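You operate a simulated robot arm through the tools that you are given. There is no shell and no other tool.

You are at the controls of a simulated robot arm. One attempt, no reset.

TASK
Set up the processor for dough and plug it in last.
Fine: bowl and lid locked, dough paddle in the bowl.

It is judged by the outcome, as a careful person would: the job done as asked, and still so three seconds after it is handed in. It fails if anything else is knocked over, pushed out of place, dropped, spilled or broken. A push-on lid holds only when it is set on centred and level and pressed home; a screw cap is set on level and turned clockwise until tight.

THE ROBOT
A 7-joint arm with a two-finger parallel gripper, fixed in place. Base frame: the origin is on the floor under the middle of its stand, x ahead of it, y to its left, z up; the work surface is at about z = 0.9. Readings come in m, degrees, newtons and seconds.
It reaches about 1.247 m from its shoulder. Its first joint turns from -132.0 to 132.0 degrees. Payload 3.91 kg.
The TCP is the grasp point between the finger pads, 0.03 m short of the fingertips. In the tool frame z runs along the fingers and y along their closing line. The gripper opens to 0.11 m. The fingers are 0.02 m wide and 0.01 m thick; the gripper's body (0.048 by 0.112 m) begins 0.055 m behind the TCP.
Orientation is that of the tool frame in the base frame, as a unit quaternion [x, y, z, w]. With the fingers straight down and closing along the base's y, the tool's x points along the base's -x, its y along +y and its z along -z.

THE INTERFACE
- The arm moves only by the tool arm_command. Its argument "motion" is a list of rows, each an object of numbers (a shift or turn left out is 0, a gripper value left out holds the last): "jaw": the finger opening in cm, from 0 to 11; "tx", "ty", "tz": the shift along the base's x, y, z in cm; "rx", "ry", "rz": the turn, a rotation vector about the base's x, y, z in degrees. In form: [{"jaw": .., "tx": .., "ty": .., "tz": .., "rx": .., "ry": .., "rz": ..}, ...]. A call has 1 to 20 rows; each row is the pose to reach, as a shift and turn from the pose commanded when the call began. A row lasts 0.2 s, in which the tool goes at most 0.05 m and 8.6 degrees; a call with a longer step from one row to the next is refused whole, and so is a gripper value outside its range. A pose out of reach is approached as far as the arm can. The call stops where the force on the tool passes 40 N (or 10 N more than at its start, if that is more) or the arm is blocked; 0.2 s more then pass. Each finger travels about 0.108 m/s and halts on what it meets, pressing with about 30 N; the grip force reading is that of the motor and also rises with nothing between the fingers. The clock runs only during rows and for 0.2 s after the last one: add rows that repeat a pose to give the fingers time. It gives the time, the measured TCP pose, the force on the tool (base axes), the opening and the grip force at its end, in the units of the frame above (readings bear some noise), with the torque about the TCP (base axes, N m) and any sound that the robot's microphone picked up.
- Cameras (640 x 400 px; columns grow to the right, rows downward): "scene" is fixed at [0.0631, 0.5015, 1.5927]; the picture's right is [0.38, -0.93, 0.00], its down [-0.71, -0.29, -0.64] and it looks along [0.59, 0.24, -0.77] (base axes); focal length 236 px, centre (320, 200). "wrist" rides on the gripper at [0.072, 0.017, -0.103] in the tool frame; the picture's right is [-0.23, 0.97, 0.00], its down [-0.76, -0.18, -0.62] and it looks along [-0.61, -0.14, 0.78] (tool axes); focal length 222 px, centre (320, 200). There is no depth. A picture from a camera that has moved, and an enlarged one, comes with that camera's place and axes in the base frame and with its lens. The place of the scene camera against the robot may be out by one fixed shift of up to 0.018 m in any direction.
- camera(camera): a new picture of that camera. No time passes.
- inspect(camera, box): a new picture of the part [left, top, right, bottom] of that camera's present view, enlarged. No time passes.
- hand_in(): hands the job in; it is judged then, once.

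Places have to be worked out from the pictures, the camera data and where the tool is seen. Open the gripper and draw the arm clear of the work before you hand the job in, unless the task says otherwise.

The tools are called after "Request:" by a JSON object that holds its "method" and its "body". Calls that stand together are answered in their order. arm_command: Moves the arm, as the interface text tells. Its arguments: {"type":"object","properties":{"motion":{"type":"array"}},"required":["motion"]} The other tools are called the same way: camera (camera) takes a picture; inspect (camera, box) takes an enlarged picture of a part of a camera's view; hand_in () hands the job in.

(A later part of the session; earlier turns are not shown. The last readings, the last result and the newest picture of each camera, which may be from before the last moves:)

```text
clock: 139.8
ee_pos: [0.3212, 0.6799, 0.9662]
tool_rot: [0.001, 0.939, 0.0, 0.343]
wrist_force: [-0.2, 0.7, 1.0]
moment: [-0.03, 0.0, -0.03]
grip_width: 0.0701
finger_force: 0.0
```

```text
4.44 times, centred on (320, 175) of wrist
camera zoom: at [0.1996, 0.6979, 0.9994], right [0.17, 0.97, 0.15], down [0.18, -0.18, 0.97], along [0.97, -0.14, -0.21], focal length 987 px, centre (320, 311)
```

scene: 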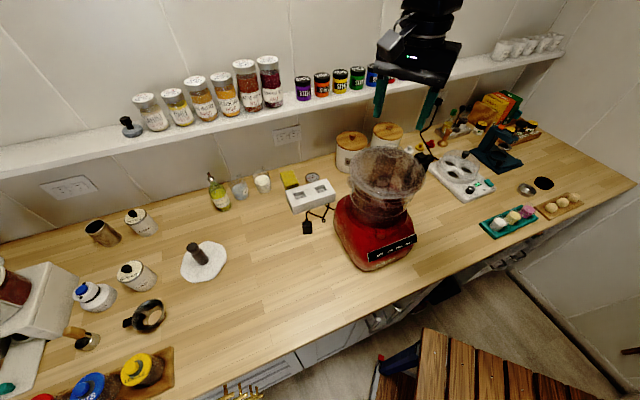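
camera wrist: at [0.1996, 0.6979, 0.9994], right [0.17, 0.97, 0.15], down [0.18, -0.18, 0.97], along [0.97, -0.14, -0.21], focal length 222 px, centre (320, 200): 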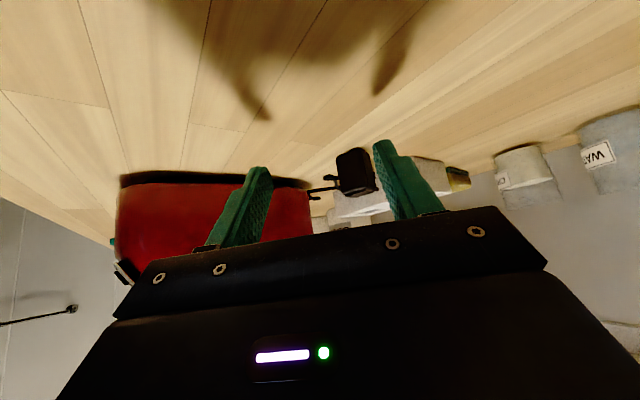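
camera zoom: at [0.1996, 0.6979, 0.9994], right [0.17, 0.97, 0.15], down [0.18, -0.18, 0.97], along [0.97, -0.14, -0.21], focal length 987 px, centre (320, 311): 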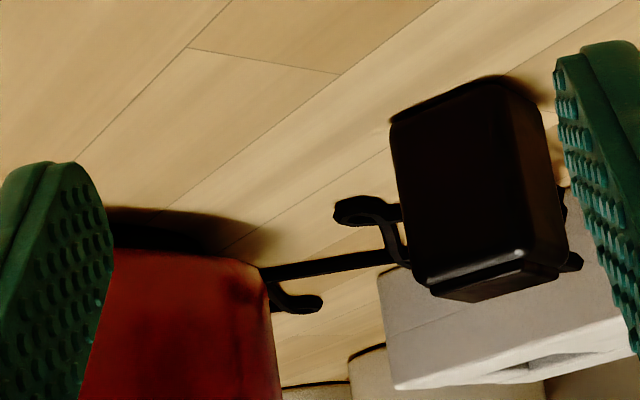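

The plug is a plain upright block with its cord leaving on the strip-facing side near the top. Its prongs, if any, must be underneath. Next I'm getting a straight-down view of the socket block for the recess position and angle.

Request:
{"method": "arm_command", "body": {"motion": [{"tz": 4, "ry": 8}, {"tz": 8, "ry": 16}, {"tz": 12, "ry": 24}, {"tz": 16, "ry": 32}, {"tz": 18, "ry": 40}, {"tx": 4, "ty": 1.5, "tz": 18, "ry": 40}, {"tx": 8, "ty": 3, "tz": 18, "ry": 40}, {"tx": 12, "ty": 4.5, "tz": 18, "ry": 40}, {"tx": 16, "ty": 6, "tz": 18, "ry": 40}, {"tx": 20, "ty": 7, "tz": 18, "ry": 40}, {"tx": 22.5, "ty": 7.5, "tz": 18, "ry": 40}, {"tx": 22.5, "ty": 7.5, "tz": 18, "ry": 40}]}}

Request:
{"method": "camera", "body": {"camera": "wrist"}}

Request:
{"method": "inspect", "body": {"camera": "wrist", "box": [230, 0, 430, 140]}}

```text
clock: 142.4
ee_pos: [0.5483, 0.7576, 1.1485]
tool_rot: [0.0, 1.0, 0.0, 0.0]
wrist_force: [-0.9, -0.3, 0.6]
moment: [0.02, 0.02, 0.0]
grip_width: 0.0698
finger_force: 0.0
```

```text
taken
camera wrist: at [0.4757, 0.774, 1.2523], right [0.23, 0.97, 0.0], down [0.76, -0.18, 0.62], along [0.61, -0.14, -0.78], focal length 222 px, centre (320, 200)
```

wrist: 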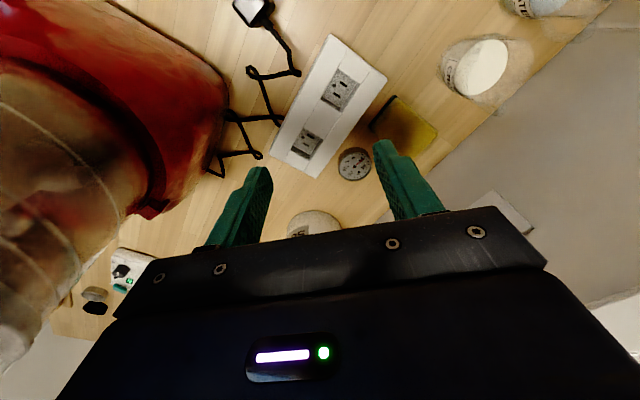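

```text
2.86 times, centred on (330, 70) of wrist
camera zoom: at [0.4757, 0.774, 1.2523], right [0.23, 0.97, 0.0], down [0.76, -0.18, 0.62], along [0.61, -0.14, -0.78], focal length 635 px, centre (291, 571)
```

zoom: 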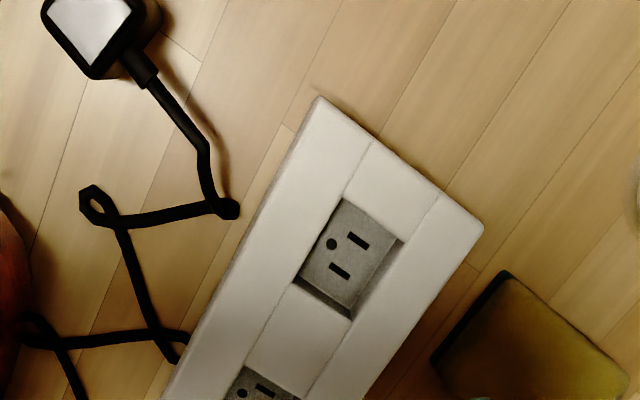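

The socket block has two recesses about 31 × 40 mm, with slots and a ground hole in their floors. The nearer one is centred at about (0.5467, 0.7825) with sides at ±45°, and its floor is at z ≈ 0.93. I'm looking closely at the plug's top for orientation cues.

Request:
{"method": "inspect", "body": {"camera": "wrist", "box": [225, 0, 305, 50]}}

Request:
{"method": "inspect", "body": {"camera": "scene", "box": [298, 210, 318, 235]}}

Request:
{"method": "inspect", "body": {"camera": "wrist", "box": [310, 55, 370, 120]}}

Request:
{"method": "inspect", "body": {"camera": "wrist", "box": [260, 100, 360, 190]}}

```text
8.00 times, centred on (265, 25) of wrist
camera zoom: at [0.4757, 0.774, 1.2523], right [0.23, 0.97, 0.0], down [0.76, -0.18, 0.62], along [0.61, -0.14, -0.78], focal length 1777 px, centre (760, 1600)
```

zoom: 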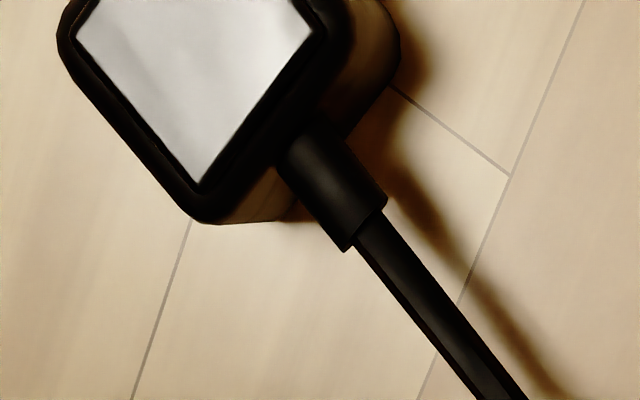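

```text
16.00 times, centred on (308, 222) of scene
camera zoom: at [0.0631, 0.5015, 1.5927], right [0.38, -0.93, 0.0], down [-0.71, -0.29, -0.64], along [0.59, 0.24, -0.77], focal length 3775 px, centre (512, -160)
```

zoom: 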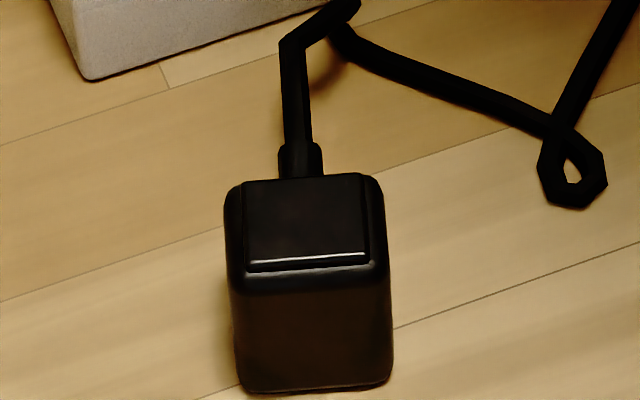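

```text
6.15 times, centred on (340, 88) of wrist
camera zoom: at [0.4757, 0.774, 1.2523], right [0.23, 0.97, 0.0], down [0.76, -0.18, 0.62], along [0.61, -0.14, -0.78], focal length 1367 px, centre (197, 892)
```

zoom: 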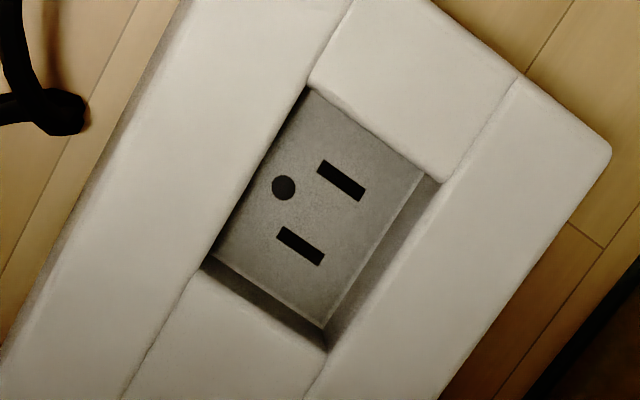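

```text
4.44 times, centred on (310, 145) of wrist
camera zoom: at [0.4757, 0.774, 1.2523], right [0.23, 0.97, 0.0], down [0.76, -0.18, 0.62], along [0.61, -0.14, -0.78], focal length 987 px, centre (364, 444)
```

zoom: 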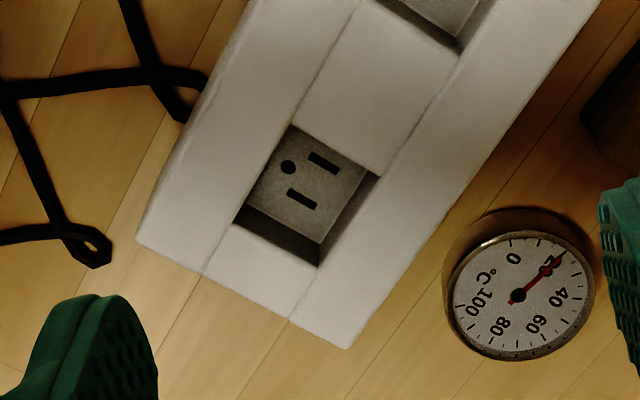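

The plug is a plain rounded block about 28 × 28 × 44 mm with its cord relief high on one side. It fits the 32 × 39 × 13 mm recess. I'll grip its upper half with the wrist at +29°, so the fingers are clear of the cord, and hover first to verify.

Request:
{"method": "arm_command", "body": {"motion": [{"jaw": 6, "tx": -2.5, "ty": -1.2, "rz": 6}, {"tx": -5, "ty": -2.4, "tz": -2, "rz": 12}, {"tx": -7.5, "ty": -3.6, "tz": -4, "rz": 18}, {"tx": -9.5, "ty": -4.5, "tz": -6, "rz": 24}, {"tx": -10.5, "ty": -5, "tz": -9, "rz": 29}, {"tx": -10.5, "ty": -5, "tz": -12, "rz": 29}, {"tx": -10.5, "ty": -5, "tz": -12, "rz": 29}]}}

Request:
{"method": "camera", "body": {"camera": "wrist"}}

Request:
{"method": "inspect", "body": {"camera": "wrist", "box": [240, 50, 400, 200]}}

```text
clock: 144.0
ee_pos: [0.4405, 0.7072, 1.0253]
tool_rot: [-0.25, 0.968, 0.0, -0.001]
wrist_force: [1.1, 0.6, 0.2]
moment: [0.03, 0.05, -0.03]
grip_width: 0.06
finger_force: 0.0
```

```text
taken
camera wrist: at [0.3707, 0.6872, 1.1306], right [-0.27, 0.96, 0.0], down [0.75, 0.21, 0.62], along [0.6, 0.17, -0.78], focal length 222 px, centre (320, 200)
```

wrist: 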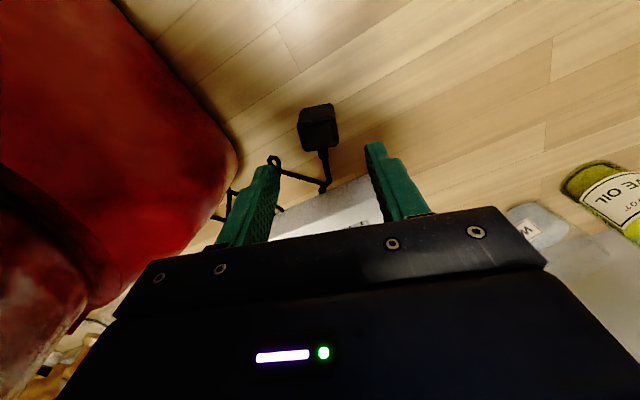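

```text
2.67 times, centred on (320, 125) of wrist
camera zoom: at [0.3707, 0.6872, 1.1306], right [-0.27, 0.96, 0.0], down [0.75, 0.21, 0.62], along [0.6, 0.17, -0.78], focal length 592 px, centre (320, 400)
```

zoom: 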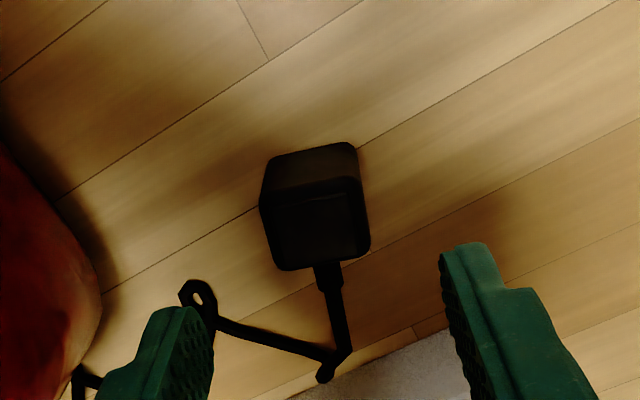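

The plug is 3.5 mm further along than the TCP and angled at 27°. I'll correct that, descend to TCP z ≈ 0.953 so the fingertips stay on its upper half, and close.

Request:
{"method": "arm_command", "body": {"motion": [{"tx": 0.36, "ty": 0.03, "tz": -2.5, "rz": -2}, {"tx": 0.36, "ty": 0.03, "tz": -5, "rz": -2}, {"tx": 0.36, "ty": 0.03, "tz": -7.1, "rz": -2}, {"tx": 0.36, "ty": 0.03, "tz": -7.1, "rz": -2}, {"jaw": 4, "tx": 0.36, "ty": 0.03, "tz": -7.1, "rz": -2}, {"jaw": 2, "tx": 0.36, "ty": 0.03, "tz": -7.1, "rz": -2}, {"jaw": 1, "tx": 0.36, "ty": 0.03, "tz": -7.1, "rz": -2}, {"jaw": 1, "tx": 0.36, "ty": 0.03, "tz": -7.1, "rz": -2}]}}

Request:
{"method": "inspect", "body": {"camera": "wrist", "box": [240, 60, 400, 240]}}

```text
clock: 145.8
ee_pos: [0.4417, 0.7085, 0.9624]
tool_rot: [-0.235, 0.972, 0.002, 0.003]
wrist_force: [-4.0, 9.6, 26.9]
moment: [0.35, 0.1, 0.01]
grip_width: 0.0331
finger_force: 30.2
```

```text
2.22 times, centred on (320, 150) of wrist
camera zoom: at [0.3712, 0.69, 1.0661], right [-0.24, 0.97, 0.01], down [0.76, 0.18, 0.63], along [0.61, 0.15, -0.78], focal length 494 px, centre (320, 311)
```

zoom: 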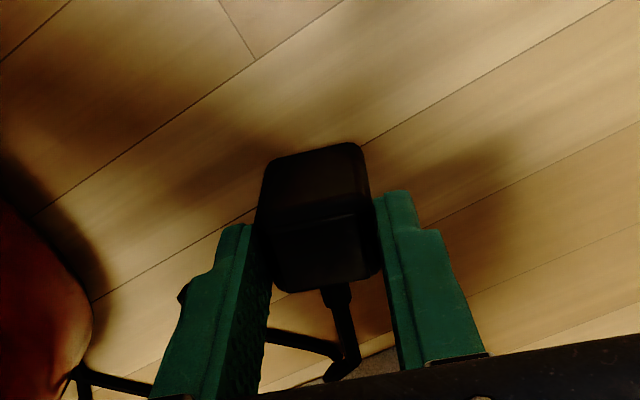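

Gripped at 33 mm, but there's a 27 N upward push and the TCP sits higher than commanded, so something is bearing on the gripper. I'll raise a little and check readings and pictures.

Request:
{"method": "arm_command", "body": {"motion": [{"tz": 0.3}, {"tz": 0.6}, {"tz": 0.9}, {"tz": 0.9}]}}

Request:
{"method": "inspect", "body": {"camera": "wrist", "box": [220, 60, 420, 240]}}

Request:
{"method": "inspect", "body": {"camera": "scene", "box": [270, 170, 350, 250]}}

```text
clock: 146.8
ee_pos: [0.4449, 0.7049, 0.9645]
tool_rot: [-0.233, 0.973, -0.002, 0.0]
wrist_force: [-0.5, 0.5, 0.4]
moment: [-0.03, 0.01, -0.01]
grip_width: 0.0332
finger_force: 29.9
```

```text
2.22 times, centred on (320, 150) of wrist
camera zoom: at [0.3737, 0.6877, 1.0684], right [-0.24, 0.97, 0.0], down [0.76, 0.19, 0.62], along [0.6, 0.15, -0.78], focal length 494 px, centre (320, 311)
```

zoom: 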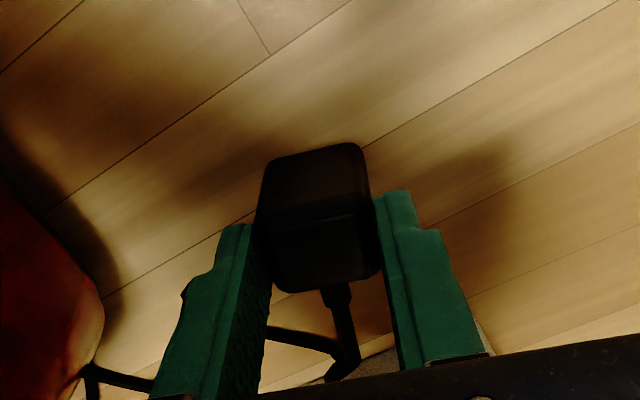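

```text
5.00 times, centred on (310, 210) of scene
camera zoom: at [0.0631, 0.5015, 1.5927], right [0.38, -0.93, 0.0], down [-0.71, -0.29, -0.64], along [0.59, 0.24, -0.77], focal length 1180 px, centre (370, 150)
```

zoom: 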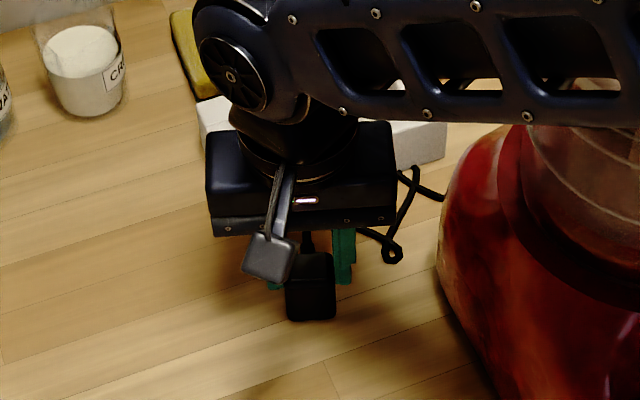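

The force is gone after raising 9 mm. The forearm passes near the processor in this pose, so I'll check the whole scene to be sure nothing was touched.

Request:
{"method": "camera", "body": {"camera": "scene"}}

Request:
{"method": "inspect", "body": {"camera": "scene", "box": [310, 110, 440, 280]}}

Request:
{"method": "camera", "body": {"camera": "wrist"}}

```text
taken
```

scene: 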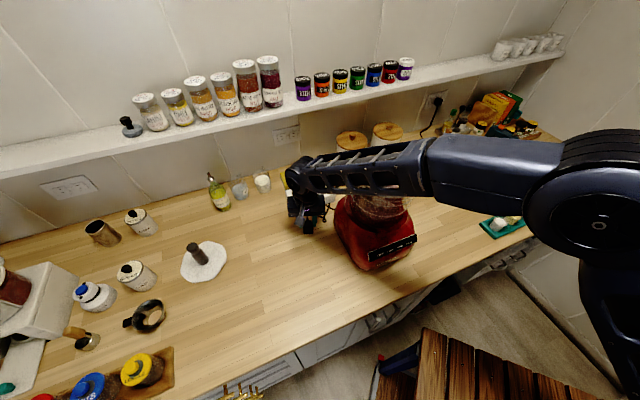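

```text
2.35 times, centred on (375, 195) of scene
camera zoom: at [0.0631, 0.5015, 1.5927], right [0.38, -0.93, 0.0], down [-0.71, -0.29, -0.64], along [0.59, 0.24, -0.77], focal length 555 px, centre (191, 212)
```

zoom: 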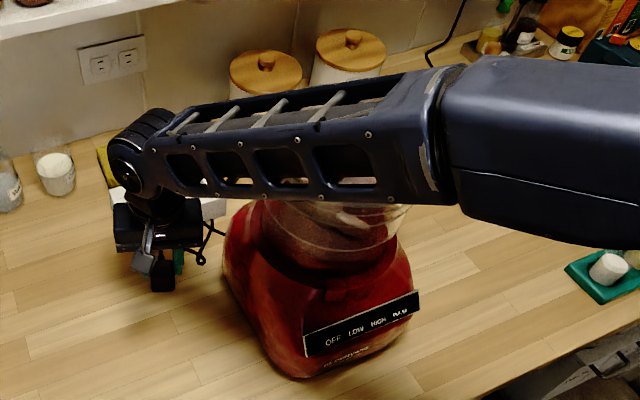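

```text
taken
camera wrist: at [0.3737, 0.6877, 1.0684], right [-0.24, 0.97, 0.0], down [0.76, 0.19, 0.62], along [0.6, 0.15, -0.78], focal length 222 px, centre (320, 200)
```

wrist: 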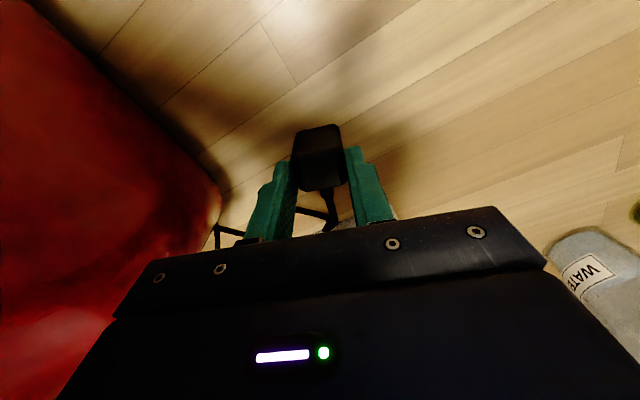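

The forearm reaches right over the lid's feed tube when I go this low, and that's likely what blocked the descent. I'll lift the plug straight up 6 cm to clear, then check the lid.

Request:
{"method": "arm_command", "body": {"motion": [{"tz": 1}, {"tz": 2}, {"tz": 3.5}, {"tz": 5}, {"tz": 6.5}, {"tz": 6.5}]}}

Request:
{"method": "camera", "body": {"camera": "scene"}}

Request:
{"method": "inspect", "body": {"camera": "scene", "box": [270, 130, 440, 280]}}

Request:
{"method": "camera", "body": {"camera": "wrist"}}

```text
clock: 148.2
ee_pos: [0.4442, 0.7068, 1.0291]
tool_rot: [-0.233, 0.972, 0.001, 0.0]
wrist_force: [0.4, 0.5, -1.1]
moment: [-0.03, -0.04, -0.02]
grip_width: 0.0329
finger_force: 30.1
```

```text
taken
```

scene: 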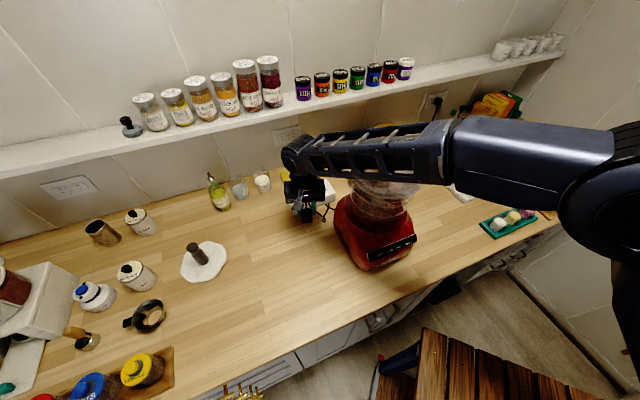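

```text
2.67 times, centred on (355, 205) of scene
camera zoom: at [0.0631, 0.5015, 1.5927], right [0.38, -0.93, 0.0], down [-0.71, -0.29, -0.64], along [0.59, 0.24, -0.77], focal length 629 px, centre (227, 187)
```

zoom: 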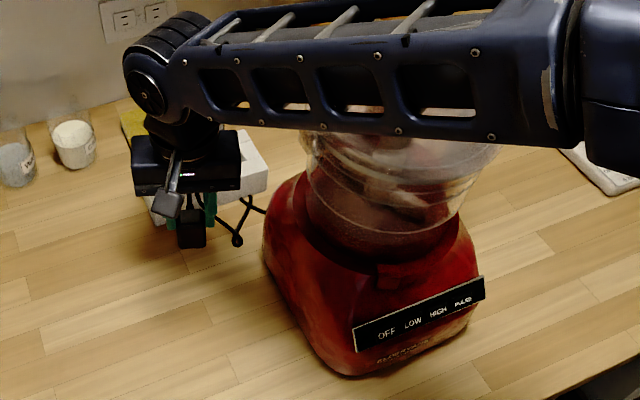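

```text
taken
camera wrist: at [0.3732, 0.6887, 1.1339], right [-0.24, 0.97, 0.0], down [0.76, 0.19, 0.62], along [0.6, 0.15, -0.78], focal length 222 px, centre (320, 200)
```

wrist: 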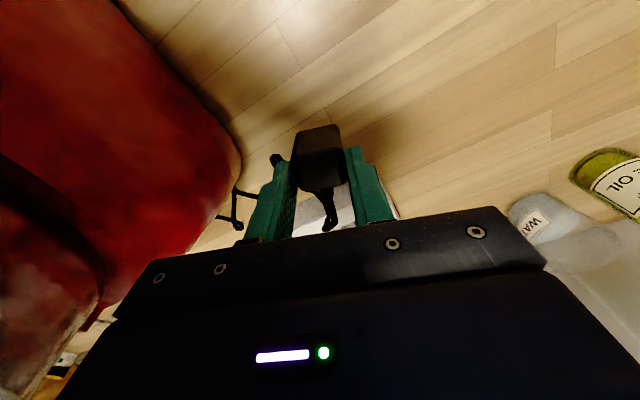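

The plug is held and off the table (about 1 N), and the processor hasn't moved. I'm checking how the plug sits in the fingers before moving to the socket.

Request:
{"method": "inspect", "body": {"camera": "wrist", "box": [250, 100, 390, 240]}}

Request:
{"method": "inspect", "body": {"camera": "scene", "box": [285, 190, 345, 235]}}

```text
2.86 times, centred on (320, 170) of wrist
camera zoom: at [0.3732, 0.6887, 1.1339], right [-0.24, 0.97, 0.0], down [0.76, 0.19, 0.62], along [0.6, 0.15, -0.78], focal length 635 px, centre (320, 286)
```

zoom: 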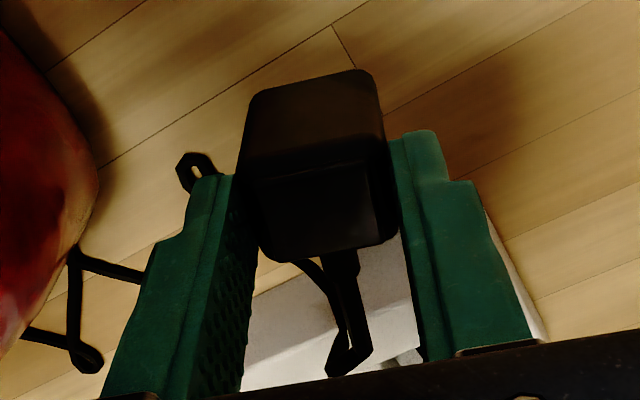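

```text
8.89 times, centred on (315, 212) of scene
camera zoom: at [0.0631, 0.5015, 1.5927], right [0.38, -0.93, 0.0], down [-0.71, -0.29, -0.64], along [0.59, 0.24, -0.77], focal length 2097 px, centre (364, 89)
```

zoom: 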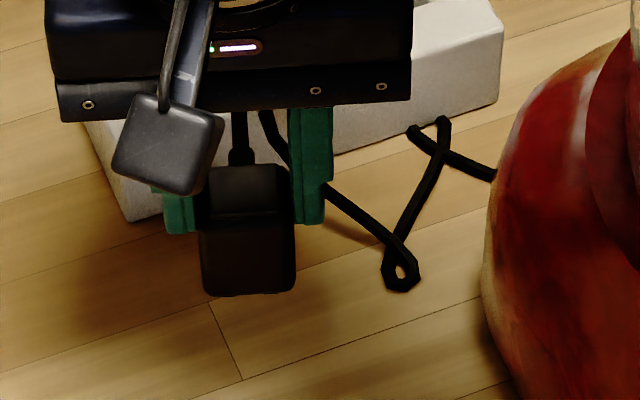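

The plug is flush in the pads and about 33 mm square. I'll move it above the nearer recess and turn it -72°, so its sides match the socket's 45° sides and the cord points along the strip toward the processor, clear of the sponge and dial.

Request:
{"method": "arm_command", "body": {"motion": [{"tz": 2, "rz": -8}, {"tx": 1.2, "ty": 0.9, "tz": 4, "rz": -16}, {"tx": 2.5, "ty": 1.8, "tz": 5, "rz": -24}, {"tx": 3.8, "ty": 2.8, "tz": 5, "rz": -32}, {"tx": 5.1, "ty": 3.8, "tz": 5, "rz": -40}, {"tx": 6.4, "ty": 4.7, "tz": 5, "rz": -48}, {"tx": 7.7, "ty": 5.7, "tz": 5, "rz": -56}, {"tx": 9, "ty": 6.7, "tz": 5, "rz": -64}, {"tx": 10.2, "ty": 7.6, "tz": 5, "rz": -72}, {"tx": 10.2, "ty": 7.6, "tz": 5, "rz": -72}]}}

Request:
{"method": "camera", "body": {"camera": "wrist"}}

Request:
{"method": "inspect", "body": {"camera": "wrist", "box": [230, 60, 410, 240]}}

Request:
{"method": "camera", "body": {"camera": "scene"}}

```text
clock: 150.4
ee_pos: [0.548, 0.7822, 1.0787]
tool_rot: [0.384, 0.923, 0.0, 0.0]
wrist_force: [-0.3, 0.2, -0.6]
moment: [0.03, -0.04, 0.02]
grip_width: 0.033
finger_force: 29.4
```

```text
taken
camera wrist: at [0.5085, 0.8451, 1.1838], right [0.85, 0.53, 0.0], down [0.41, -0.67, 0.62], along [0.33, -0.53, -0.78], focal length 222 px, centre (320, 200)
```

wrist: 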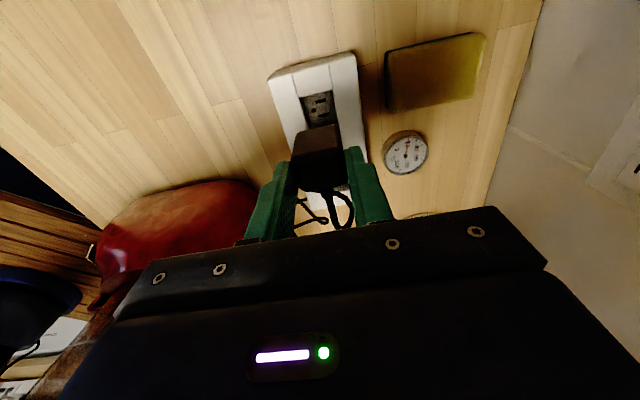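

```text
2.22 times, centred on (320, 150) of wrist
camera zoom: at [0.5085, 0.8451, 1.1838], right [0.85, 0.53, 0.0], down [0.41, -0.67, 0.62], along [0.33, -0.53, -0.78], focal length 494 px, centre (320, 311)
```

zoom: 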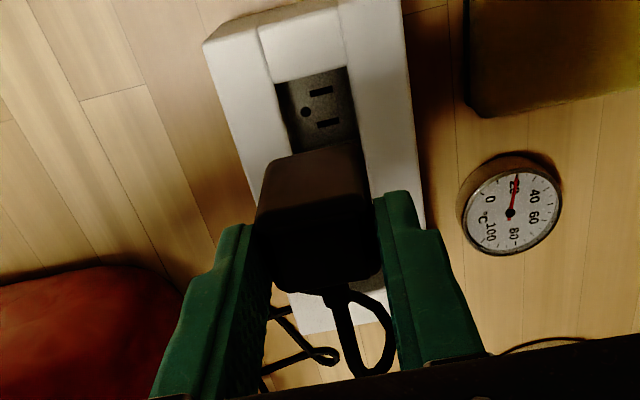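

```text
taken
```

scene: 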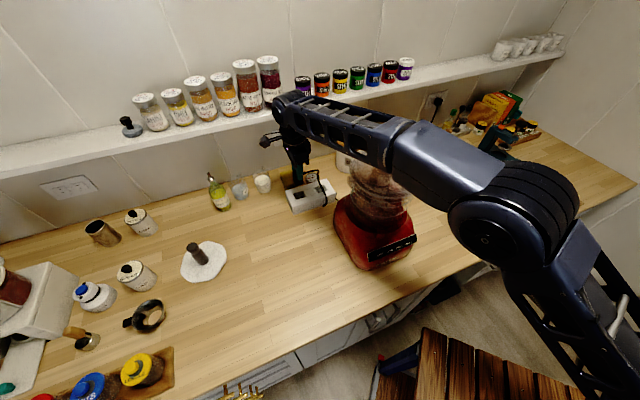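

The recess lies slightly behind the plug in this view. I'm zooming in to compare the plug's bottom edge with the recess precisely.

Request:
{"method": "inspect", "body": {"camera": "wrist", "box": [275, 80, 365, 160]}}

Request:
{"method": "inspect", "body": {"camera": "scene", "box": [270, 150, 350, 220]}}

```text
5.00 times, centred on (320, 120) of wrist
camera zoom: at [0.5085, 0.8451, 1.1838], right [0.85, 0.53, 0.0], down [0.41, -0.67, 0.62], along [0.33, -0.53, -0.78], focal length 1111 px, centre (320, 600)
```

zoom: 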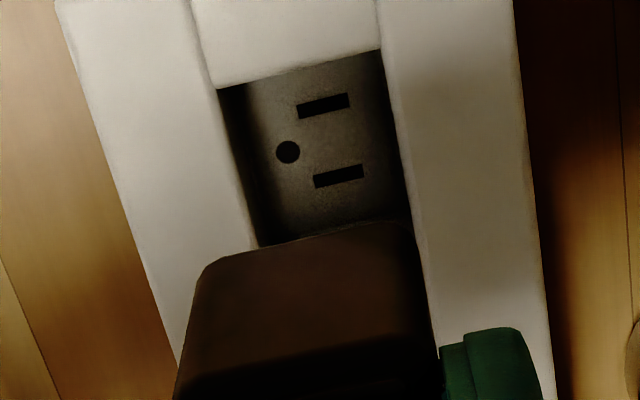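

```text
5.71 times, centred on (310, 185) of scene
camera zoom: at [0.0631, 0.5015, 1.5927], right [0.38, -0.93, 0.0], down [-0.71, -0.29, -0.64], along [0.59, 0.24, -0.77], focal length 1348 px, centre (377, 286)
```

zoom: 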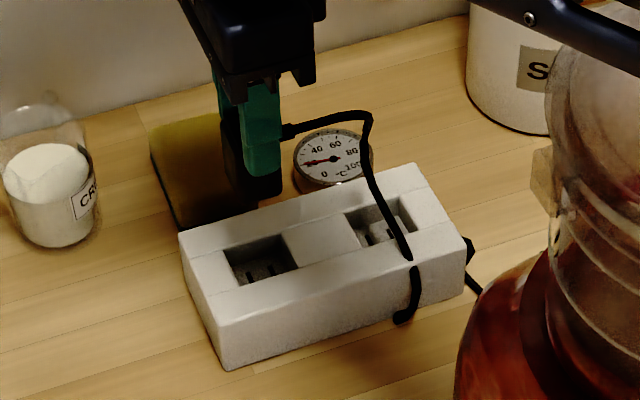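

The plug is aligned across the recess to within about half a millimetre, but needs to shift about 6 mm back along the strip. I'll apply (-4.3, +4.3) mm and lower to just above the socket top, then recheck.

Request:
{"method": "arm_command", "body": {"motion": [{"tx": -0.43, "ty": 0.43, "tz": -1.5, "rz": 1}, {"tx": -0.43, "ty": 0.43, "tz": -3, "rz": 1}, {"tx": -0.43, "ty": 0.43, "tz": -4.5, "rz": 1}, {"tx": -0.43, "ty": 0.43, "tz": -5.5, "rz": 1}, {"tx": -0.43, "ty": 0.43, "tz": -5.5, "rz": 1}]}}

Request:
{"method": "inspect", "body": {"camera": "wrist", "box": [265, 70, 365, 150]}}

Request:
{"method": "inspect", "body": {"camera": "scene", "box": [280, 160, 345, 220]}}

Request:
{"method": "camera", "body": {"camera": "scene"}}

```text
clock: 151.6
ee_pos: [0.5413, 0.7865, 1.0244]
tool_rot: [0.375, 0.927, 0.0, 0.0]
wrist_force: [-0.6, 0.0, -1.0]
moment: [0.01, 0.03, 0.05]
grip_width: 0.0328
finger_force: 30.1
```

```text
5.00 times, centred on (315, 110) of wrist
camera zoom: at [0.5013, 0.8499, 1.1295], right [0.84, 0.54, 0.0], down [0.42, -0.66, 0.62], along [0.34, -0.52, -0.78], focal length 1111 px, centre (345, 650)
```

zoom: 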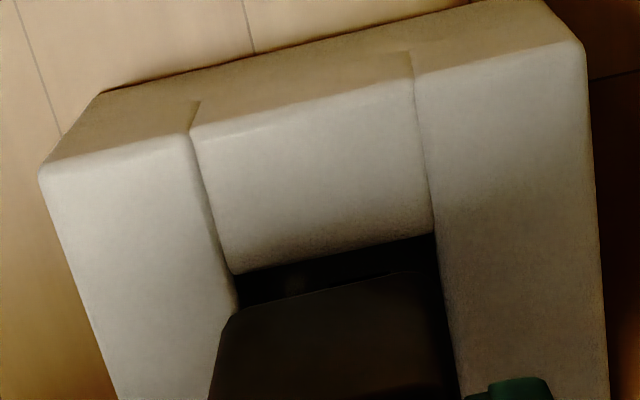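

```text
6.67 times, centred on (312, 190) of scene
camera zoom: at [0.0631, 0.5015, 1.5927], right [0.38, -0.93, 0.0], down [-0.71, -0.29, -0.64], along [0.59, 0.24, -0.77], focal length 1573 px, centre (370, 267)
```

zoom: 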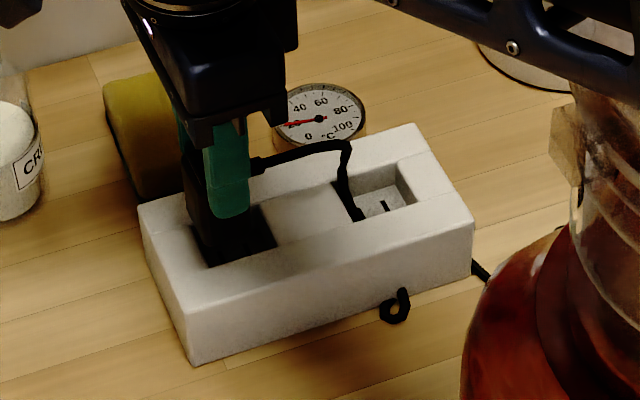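

```text
taken
```

scene: 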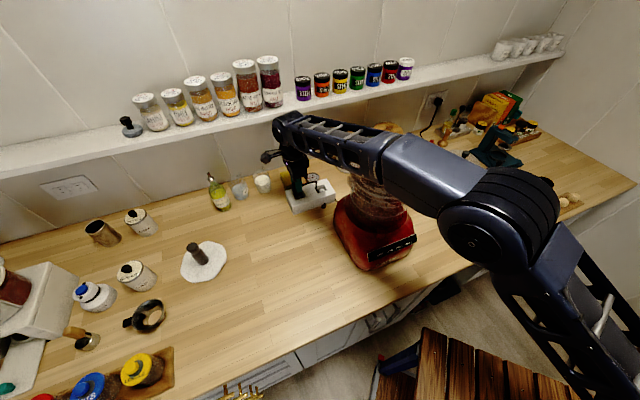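

Very close. Zooming further to confirm the across-alignment before insertion.

Request:
{"method": "inspect", "body": {"camera": "wrist", "box": [285, 95, 350, 150]}}

Request:
{"method": "inspect", "body": {"camera": "scene", "box": [292, 175, 317, 200]}}

```text
7.27 times, centred on (318, 122) of wrist
camera zoom: at [0.5013, 0.8499, 1.1295], right [0.84, 0.54, 0.0], down [0.42, -0.66, 0.62], along [0.34, -0.52, -0.78], focal length 1615 px, centre (338, 764)
```

zoom: 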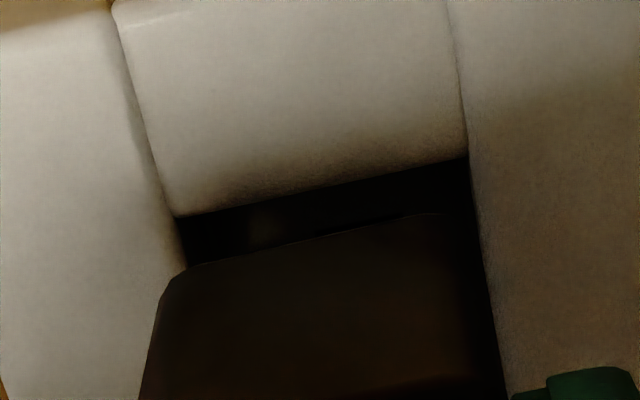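

```text
16.00 times, centred on (304, 188) of scene
camera zoom: at [0.0631, 0.5015, 1.5927], right [0.38, -0.93, 0.0], down [-0.71, -0.29, -0.64], along [0.59, 0.24, -0.77], focal length 3775 px, centre (568, 400)
```

zoom: 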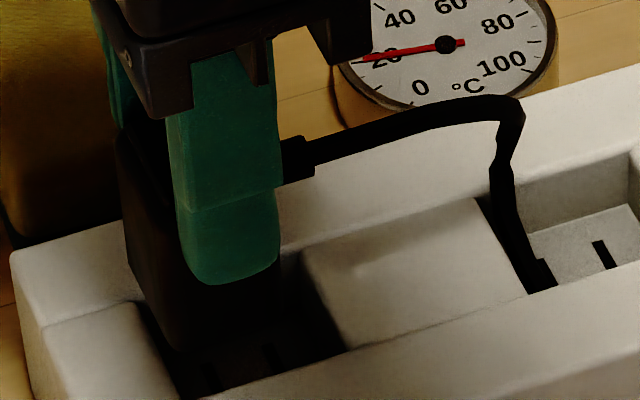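

Across alignment is within a few tenths of a millimetre. I'll shift 2.8 mm along the strip to centre it lengthwise and lower slowly into the recess.

Request:
{"method": "arm_command", "body": {"motion": [{"tx": 0.2, "ty": -0.2, "tz": 0}, {"tx": 0.2, "ty": -0.2, "tz": -0.5}, {"tx": 0.2, "ty": -0.2, "tz": -1.0}, {"tx": 0.2, "ty": -0.2, "tz": -1.2}, {"tx": 0.2, "ty": -0.2, "tz": -1.2}]}}

Request:
{"method": "inspect", "body": {"camera": "wrist", "box": [275, 85, 355, 155]}}

```text
clock: 152.8
ee_pos: [0.5442, 0.7849, 1.0124]
tool_rot: [0.375, 0.927, 0.0, 0.0]
wrist_force: [-0.3, 0.2, -0.6]
moment: [0.02, -0.04, 0.01]
grip_width: 0.0329
finger_force: 30.2
```

```text
5.71 times, centred on (315, 120) of wrist
camera zoom: at [0.5043, 0.8473, 1.1179], right [0.84, 0.54, 0.0], down [0.42, -0.66, 0.62], along [0.34, -0.52, -0.78], focal length 1269 px, centre (349, 657)
```

zoom: 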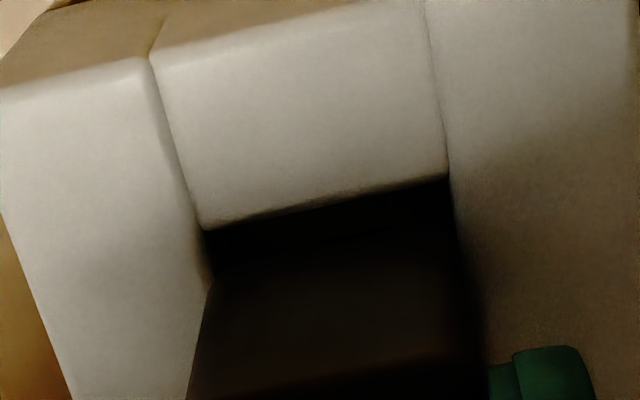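

Both sides look within a fraction of a millimetre. I'll nudge 0.4 mm across and press down gently into the recess.

Request:
{"method": "arm_command", "body": {"motion": [{"tx": 0.03, "ty": 0.03, "tz": -0.2}, {"tx": 0.03, "ty": 0.03, "tz": -0.4}, {"tx": 0.03, "ty": 0.03, "tz": -0.6}, {"tx": 0.03, "ty": 0.03, "tz": -0.6}]}}

```text
clock: 153.8
ee_pos: [0.5435, 0.7862, 1.0081]
tool_rot: [0.375, 0.927, 0.002, -0.001]
wrist_force: [-0.1, 1.6, 27.4]
moment: [0.1, 0.04, 0.01]
grip_width: 0.0334
finger_force: 30.2
```

It stopped at 27 N with the reaction centred. I need to see whether the plug is resting on the bars or already on the recess floor.

Request:
{"method": "inspect", "body": {"camera": "scene", "box": [285, 165, 325, 205]}}

Request:
{"method": "inspect", "body": {"camera": "wrist", "box": [275, 85, 355, 155]}}

Request:
{"method": "inspect", "body": {"camera": "scene", "box": [294, 183, 309, 198]}}

```text
10.00 times, centred on (305, 185) of scene
camera zoom: at [0.0631, 0.5015, 1.5927], right [0.38, -0.93, 0.0], down [-0.71, -0.29, -0.64], along [0.59, 0.24, -0.77], focal length 2360 px, centre (470, 350)
```

zoom: 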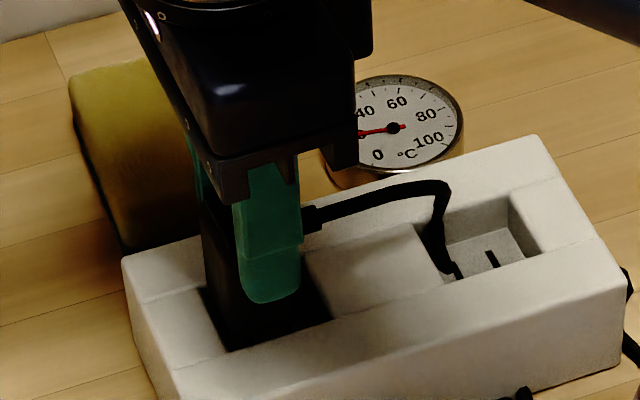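

```text
5.71 times, centred on (315, 120) of wrist
camera zoom: at [0.5044, 0.8479, 1.1138], right [0.84, 0.54, 0.0], down [0.42, -0.66, 0.62], along [0.34, -0.52, -0.78], focal length 1269 px, centre (349, 657)
```

zoom: 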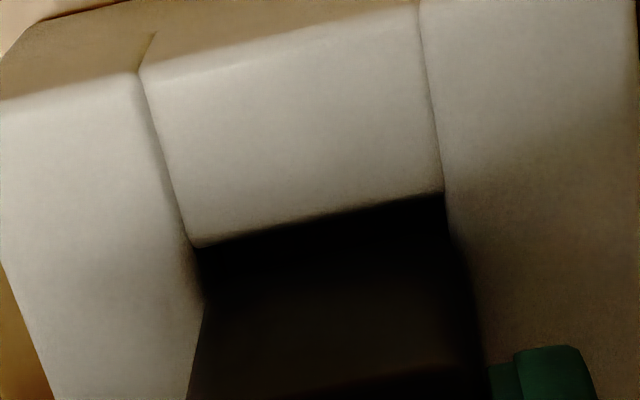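

```text
16.00 times, centred on (302, 190) of scene
camera zoom: at [0.0631, 0.5015, 1.5927], right [0.38, -0.93, 0.0], down [-0.71, -0.29, -0.64], along [0.59, 0.24, -0.77], focal length 3775 px, centre (616, 352)
```

zoom: 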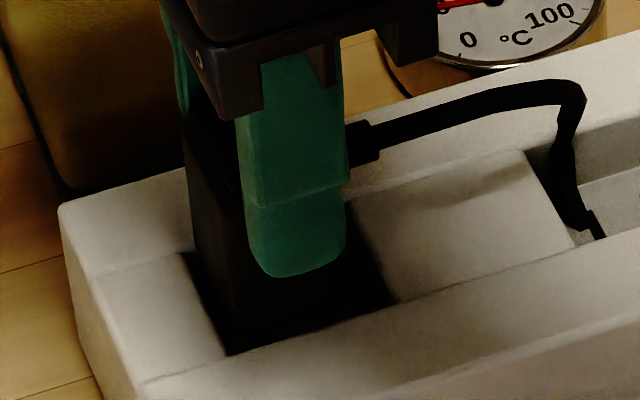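

The plug bottom is right at the top of the bars and the reaction is centred, which suggests a tight fit with a small yaw error. I'll keep light pressure and rotate slightly to let it drop in.

Request:
{"method": "arm_command", "body": {"motion": [{"tz": 0.1}, {"tz": 0.1, "rz": -1}, {"tz": 0.1, "rz": -2}, {"tz": 0.1, "rz": -2}]}}

```text
clock: 154.8
ee_pos: [0.5435, 0.7846, 1.0087]
tool_rot: [0.392, 0.92, 0.001, 0.0]
wrist_force: [1.4, -0.4, 22.2]
moment: [-0.12, -0.02, 0.05]
grip_width: 0.033
finger_force: 29.7
```

Request:
{"method": "arm_command", "body": {"motion": [{"rz": 1}, {"rz": 2}, {"rz": 3}, {"rz": 4}, {"rz": 4}]}}

```text
clock: 156.0
ee_pos: [0.5427, 0.7856, 1.008]
tool_rot: [0.358, 0.934, 0.0, 0.0]
wrist_force: [-3.4, 0.6, 9.3]
moment: [-0.05, 0.27, -0.05]
grip_width: 0.033
finger_force: 30.2
```

Force dropped to 9 N and the remaining contact is on the front bar side. I'll shift 0.6 mm toward the wall side and press slightly.

Request:
{"method": "arm_command", "body": {"motion": [{"tx": 0.04, "ty": 0.04}, {"tx": 0.04, "ty": 0.04, "tz": -0.1}, {"tx": 0.04, "ty": 0.04, "tz": -0.2}, {"tx": 0.04, "ty": 0.04, "tz": -0.2}]}}

```text
clock: 157.0
ee_pos: [0.5458, 0.7858, 1.0085]
tool_rot: [0.358, 0.934, 0.001, 0.0]
wrist_force: [-10.6, -6.7, 20.3]
moment: [-0.71, 0.67, -0.16]
grip_width: 0.0333
finger_force: 30.7
```

There's lateral contact on the wall side now, so the plug's rounded bottom is already inside the opening. I'll centre it between those two positions with the yaw in the middle.

Request:
{"method": "arm_command", "body": {"motion": [{"tz": 0.1}, {"tx": -0.025, "ty": -0.025, "tz": 0.1, "rz": -1}, {"tx": -0.025, "ty": -0.025, "tz": 0, "rz": -1.5}, {"tx": -0.025, "ty": -0.025, "tz": 0, "rz": -1.5}]}}

```text
clock: 158.0
ee_pos: [0.5453, 0.7848, 1.0099]
tool_rot: [0.372, 0.928, 0.002, 0.0]
wrist_force: [2.7, 0.2, 26.3]
moment: [-0.4, 0.12, 0.06]
grip_width: 0.0333
finger_force: 30.1
```

The plug may have pivoted a little in the fingertip grip. I'll lift it clear 15 mm and inspect its pose against the socket again.

Request:
{"method": "arm_command", "body": {"motion": [{"tz": 0.5}, {"tz": 1.0}, {"tz": 1.5}, {"tz": 1.5}]}}

Request:
{"method": "inspect", "body": {"camera": "wrist", "box": [270, 80, 370, 180]}}

Request:
{"method": "inspect", "body": {"camera": "scene", "box": [285, 160, 325, 200]}}

Request:
{"method": "inspect", "body": {"camera": "wrist", "box": [240, 100, 400, 240]}}

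```text
clock: 159.0
ee_pos: [0.5438, 0.786, 1.0202]
tool_rot: [0.371, 0.929, -0.001, 0.0]
wrist_force: [0.4, 0.1, -0.9]
moment: [0.03, 0.0, -0.03]
grip_width: 0.033
finger_force: 30.2
```

```text
4.00 times, centred on (320, 130) of wrist
camera zoom: at [0.5039, 0.8483, 1.1248], right [0.84, 0.55, 0.0], down [0.43, -0.65, 0.62], along [0.34, -0.52, -0.78], focal length 888 px, centre (320, 480)
```

zoom: 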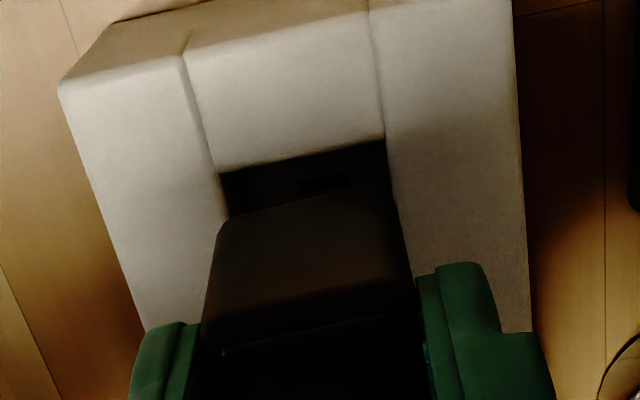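

```text
10.00 times, centred on (305, 180) of scene
camera zoom: at [0.0631, 0.5015, 1.5927], right [0.38, -0.93, 0.0], down [-0.71, -0.29, -0.64], along [0.59, 0.24, -0.77], focal length 2360 px, centre (470, 400)
```

zoom: 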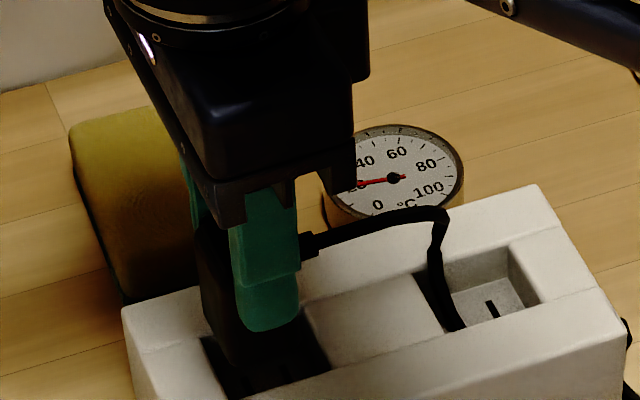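

```text
2.86 times, centred on (320, 170) of wrist
camera zoom: at [0.5039, 0.8483, 1.1248], right [0.84, 0.55, 0.0], down [0.43, -0.65, 0.62], along [0.34, -0.52, -0.78], focal length 635 px, centre (320, 286)
```

zoom: 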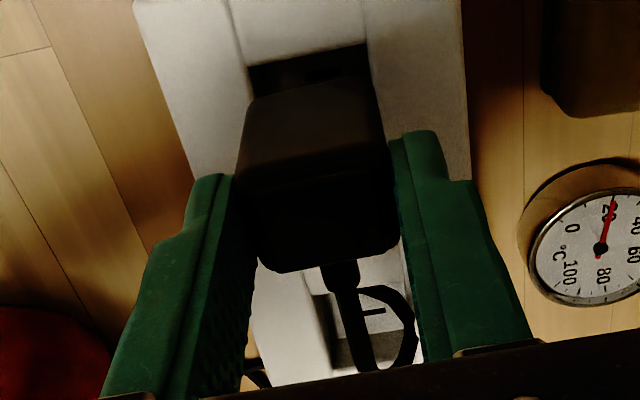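

The plug's bottom is about 0.9 mm too far forward, 2.5–3 mm too far along, and yawed ~1.6°. That explains the contact on the front bar. I'll correct all three and recheck before pressing.

Request:
{"method": "arm_command", "body": {"motion": [{"tx": -0.05, "ty": 0.12, "rz": -0.8}, {"tx": -0.11, "ty": 0.24, "rz": -1.6}, {"tx": -0.11, "ty": 0.24, "tz": -0.3, "rz": -1.6}, {"tx": -0.11, "ty": 0.24, "tz": -0.3, "rz": -1.6}]}}

Request:
{"method": "inspect", "body": {"camera": "wrist", "box": [280, 85, 360, 145]}}

```text
clock: 160.0
ee_pos: [0.5427, 0.7888, 1.0184]
tool_rot: [0.384, 0.923, 0.001, 0.0]
wrist_force: [0.4, 0.2, 0.1]
moment: [-0.03, -0.03, 0.01]
grip_width: 0.0331
finger_force: 29.7
```

```text
6.67 times, centred on (320, 115) of wrist
camera zoom: at [0.5048, 0.851, 1.1225], right [0.85, 0.53, 0.0], down [0.41, -0.67, 0.62], along [0.33, -0.53, -0.78], focal length 1481 px, centre (320, 767)
```

zoom: 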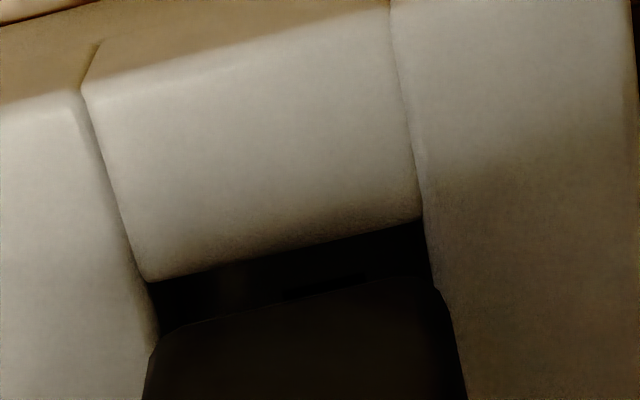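

Yaw is now within 0.6° and across within 0.2 mm. A final 1.2 mm trim along the strip, and then lower into the recess.

Request:
{"method": "arm_command", "body": {"motion": [{"tx": -0.08, "ty": 0.09, "tz": -0.3}, {"tx": -0.08, "ty": 0.09, "tz": -0.6}, {"tx": -0.08, "ty": 0.09, "tz": -0.8}, {"tx": -0.08, "ty": 0.09, "tz": -1.0}, {"tx": -0.08, "ty": 0.09, "tz": -1.15}, {"tx": -0.08, "ty": 0.09, "tz": -1.15}]}}

```text
clock: 161.4
ee_pos: [0.5423, 0.7876, 1.0082]
tool_rot: [0.383, 0.924, 0.001, 0.0]
wrist_force: [1.4, 1.6, 12.9]
moment: [0.21, -0.25, 0.01]
grip_width: 0.0331
finger_force: 29.7
```

Now it touches the back bar side, so the centre is between. I'll shift 0.5 mm forward and press again.

Request:
{"method": "arm_command", "body": {"motion": [{"tz": 0.2}, {"tx": -0.035, "ty": -0.035, "tz": 0.2}, {"tx": -0.035, "ty": -0.035, "tz": 0}, {"tx": -0.035, "ty": -0.035, "tz": -0.1}, {"tx": -0.035, "ty": -0.035, "tz": -0.1}]}}

```text
clock: 162.6
ee_pos: [0.5417, 0.7876, 1.0087]
tool_rot: [0.383, 0.924, 0.001, 0.0]
wrist_force: [-1.2, -4.3, 21.2]
moment: [-0.03, -0.23, -0.03]
grip_width: 0.033
finger_force: 30.0
```

Request:
{"method": "arm_command", "body": {"motion": [{"tz": 0.3}, {"tx": -0.035, "ty": -0.035, "tz": 0.3}, {"tx": -0.035, "ty": -0.035, "tz": 0.1}, {"tx": -0.035, "ty": -0.035, "tz": 0}, {"tx": -0.035, "ty": -0.035, "tz": 0}]}}

```text
clock: 163.8
ee_pos: [0.5421, 0.7867, 1.0079]
tool_rot: [0.384, 0.923, 0.002, 0.001]
wrist_force: [4.1, -1.2, 24.1]
moment: [0.18, -0.53, -0.02]
grip_width: 0.0331
finger_force: 30.1
```

The contacts flip sides with almost no travel, and comparing edges shows the plug's 33 mm width is too wide across this 33 mm opening. It must go in the other way: wide side along the 39 mm length, cord pointing across. That also matches the way it originally stood. I'll lift and turn it +90°.

Request:
{"method": "arm_command", "body": {"motion": [{"tz": 1}, {"tz": 2.5}, {"tz": 4}, {"tz": 4, "rz": 8.2}, {"tz": 4, "rz": 16.4}, {"tz": 4, "rz": 24.6}, {"tz": 4, "rz": 32.8}, {"tz": 4, "rz": 41}, {"tz": 4, "rz": 49.2}, {"tz": 4, "rz": 57.4}, {"tz": 4, "rz": 65.6}, {"tz": 4, "ty": -0.2, "rz": 73.8}, {"tz": 4, "ty": -0.4, "rz": 82}, {"tz": 4, "ty": -0.6, "rz": 90}, {"tz": 4, "ty": -0.6, "rz": 90}]}}

Request:
{"method": "camera", "body": {"camera": "wrist"}}

Request:
{"method": "inspect", "body": {"camera": "wrist", "box": [265, 70, 375, 160]}}

Request:
{"method": "inspect", "body": {"camera": "scene", "box": [275, 150, 345, 220]}}

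```text
clock: 167.0
ee_pos: [0.542, 0.7816, 1.0465]
tool_rot: [-0.383, 0.924, 0.0, 0.0]
wrist_force: [-0.4, 0.0, -0.7]
moment: [0.02, 0.04, 0.03]
grip_width: 0.0331
finger_force: 30.1
```

```text
taken
camera wrist: at [0.4793, 0.7421, 1.1504], right [-0.53, 0.85, 0.0], down [0.67, 0.41, 0.62], along [0.53, 0.33, -0.78], focal length 222 px, centre (320, 200)
```

wrist: 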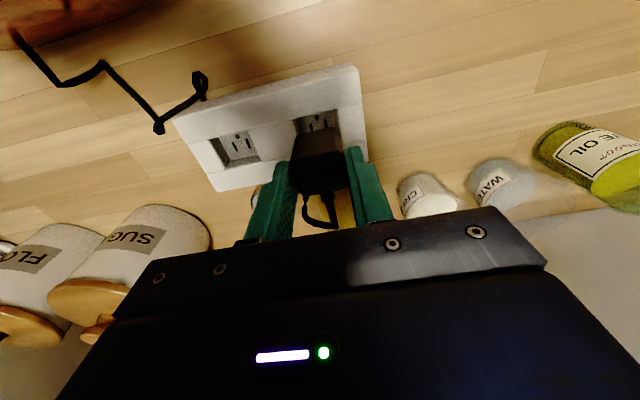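

```text
4.44 times, centred on (320, 115) of wrist
camera zoom: at [0.4793, 0.7421, 1.1504], right [-0.53, 0.85, 0.0], down [0.67, 0.41, 0.62], along [0.53, 0.33, -0.78], focal length 987 px, centre (320, 578)
```

zoom: 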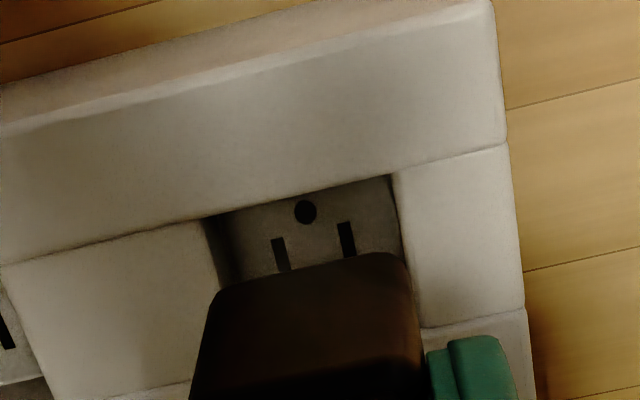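

```text
5.71 times, centred on (310, 185) of scene
camera zoom: at [0.0631, 0.5015, 1.5927], right [0.38, -0.93, 0.0], down [-0.71, -0.29, -0.64], along [0.59, 0.24, -0.77], focal length 1348 px, centre (377, 286)
```

zoom: 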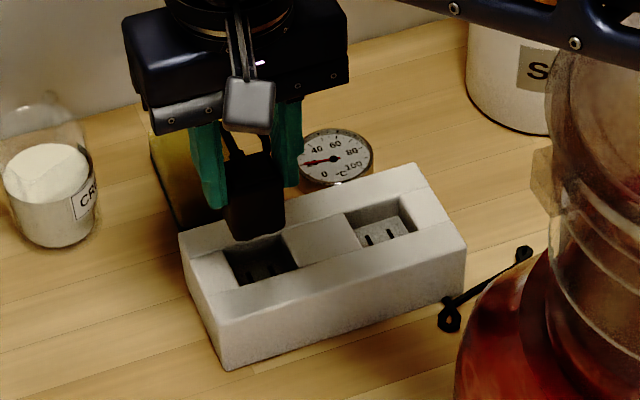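

This orientation clearly suits the opening: the 33 mm side lies along the 38 mm recess length and the yaw matches. I'm measuring the plug's other dimension to centre it across.

Request:
{"method": "inspect", "body": {"camera": "wrist", "box": [270, 110, 370, 220]}}

Request:
{"method": "inspect", "body": {"camera": "scene", "box": [290, 165, 320, 205]}}

```text
3.64 times, centred on (320, 165) of wrist
camera zoom: at [0.4793, 0.7421, 1.1504], right [-0.53, 0.85, 0.0], down [0.67, 0.41, 0.62], along [0.53, 0.33, -0.78], focal length 808 px, centre (320, 327)
```

zoom: 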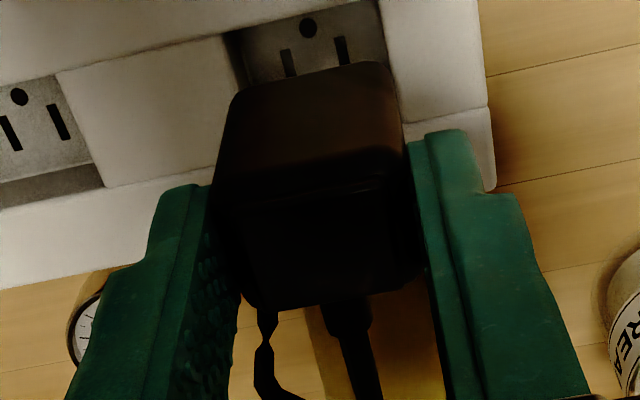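

```text
10.00 times, centred on (305, 185) of scene
camera zoom: at [0.0631, 0.5015, 1.5927], right [0.38, -0.93, 0.0], down [-0.71, -0.29, -0.64], along [0.59, 0.24, -0.77], focal length 2360 px, centre (470, 350)
```

zoom: 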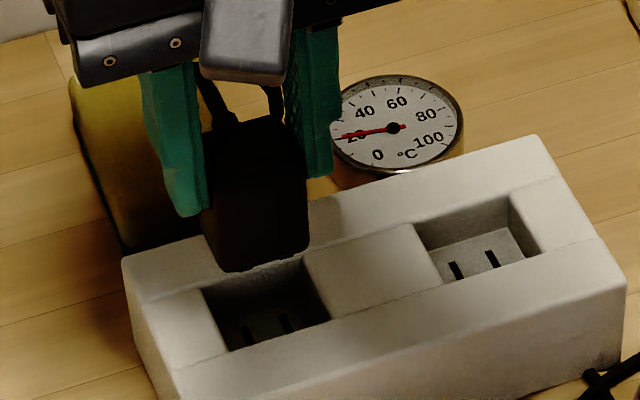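

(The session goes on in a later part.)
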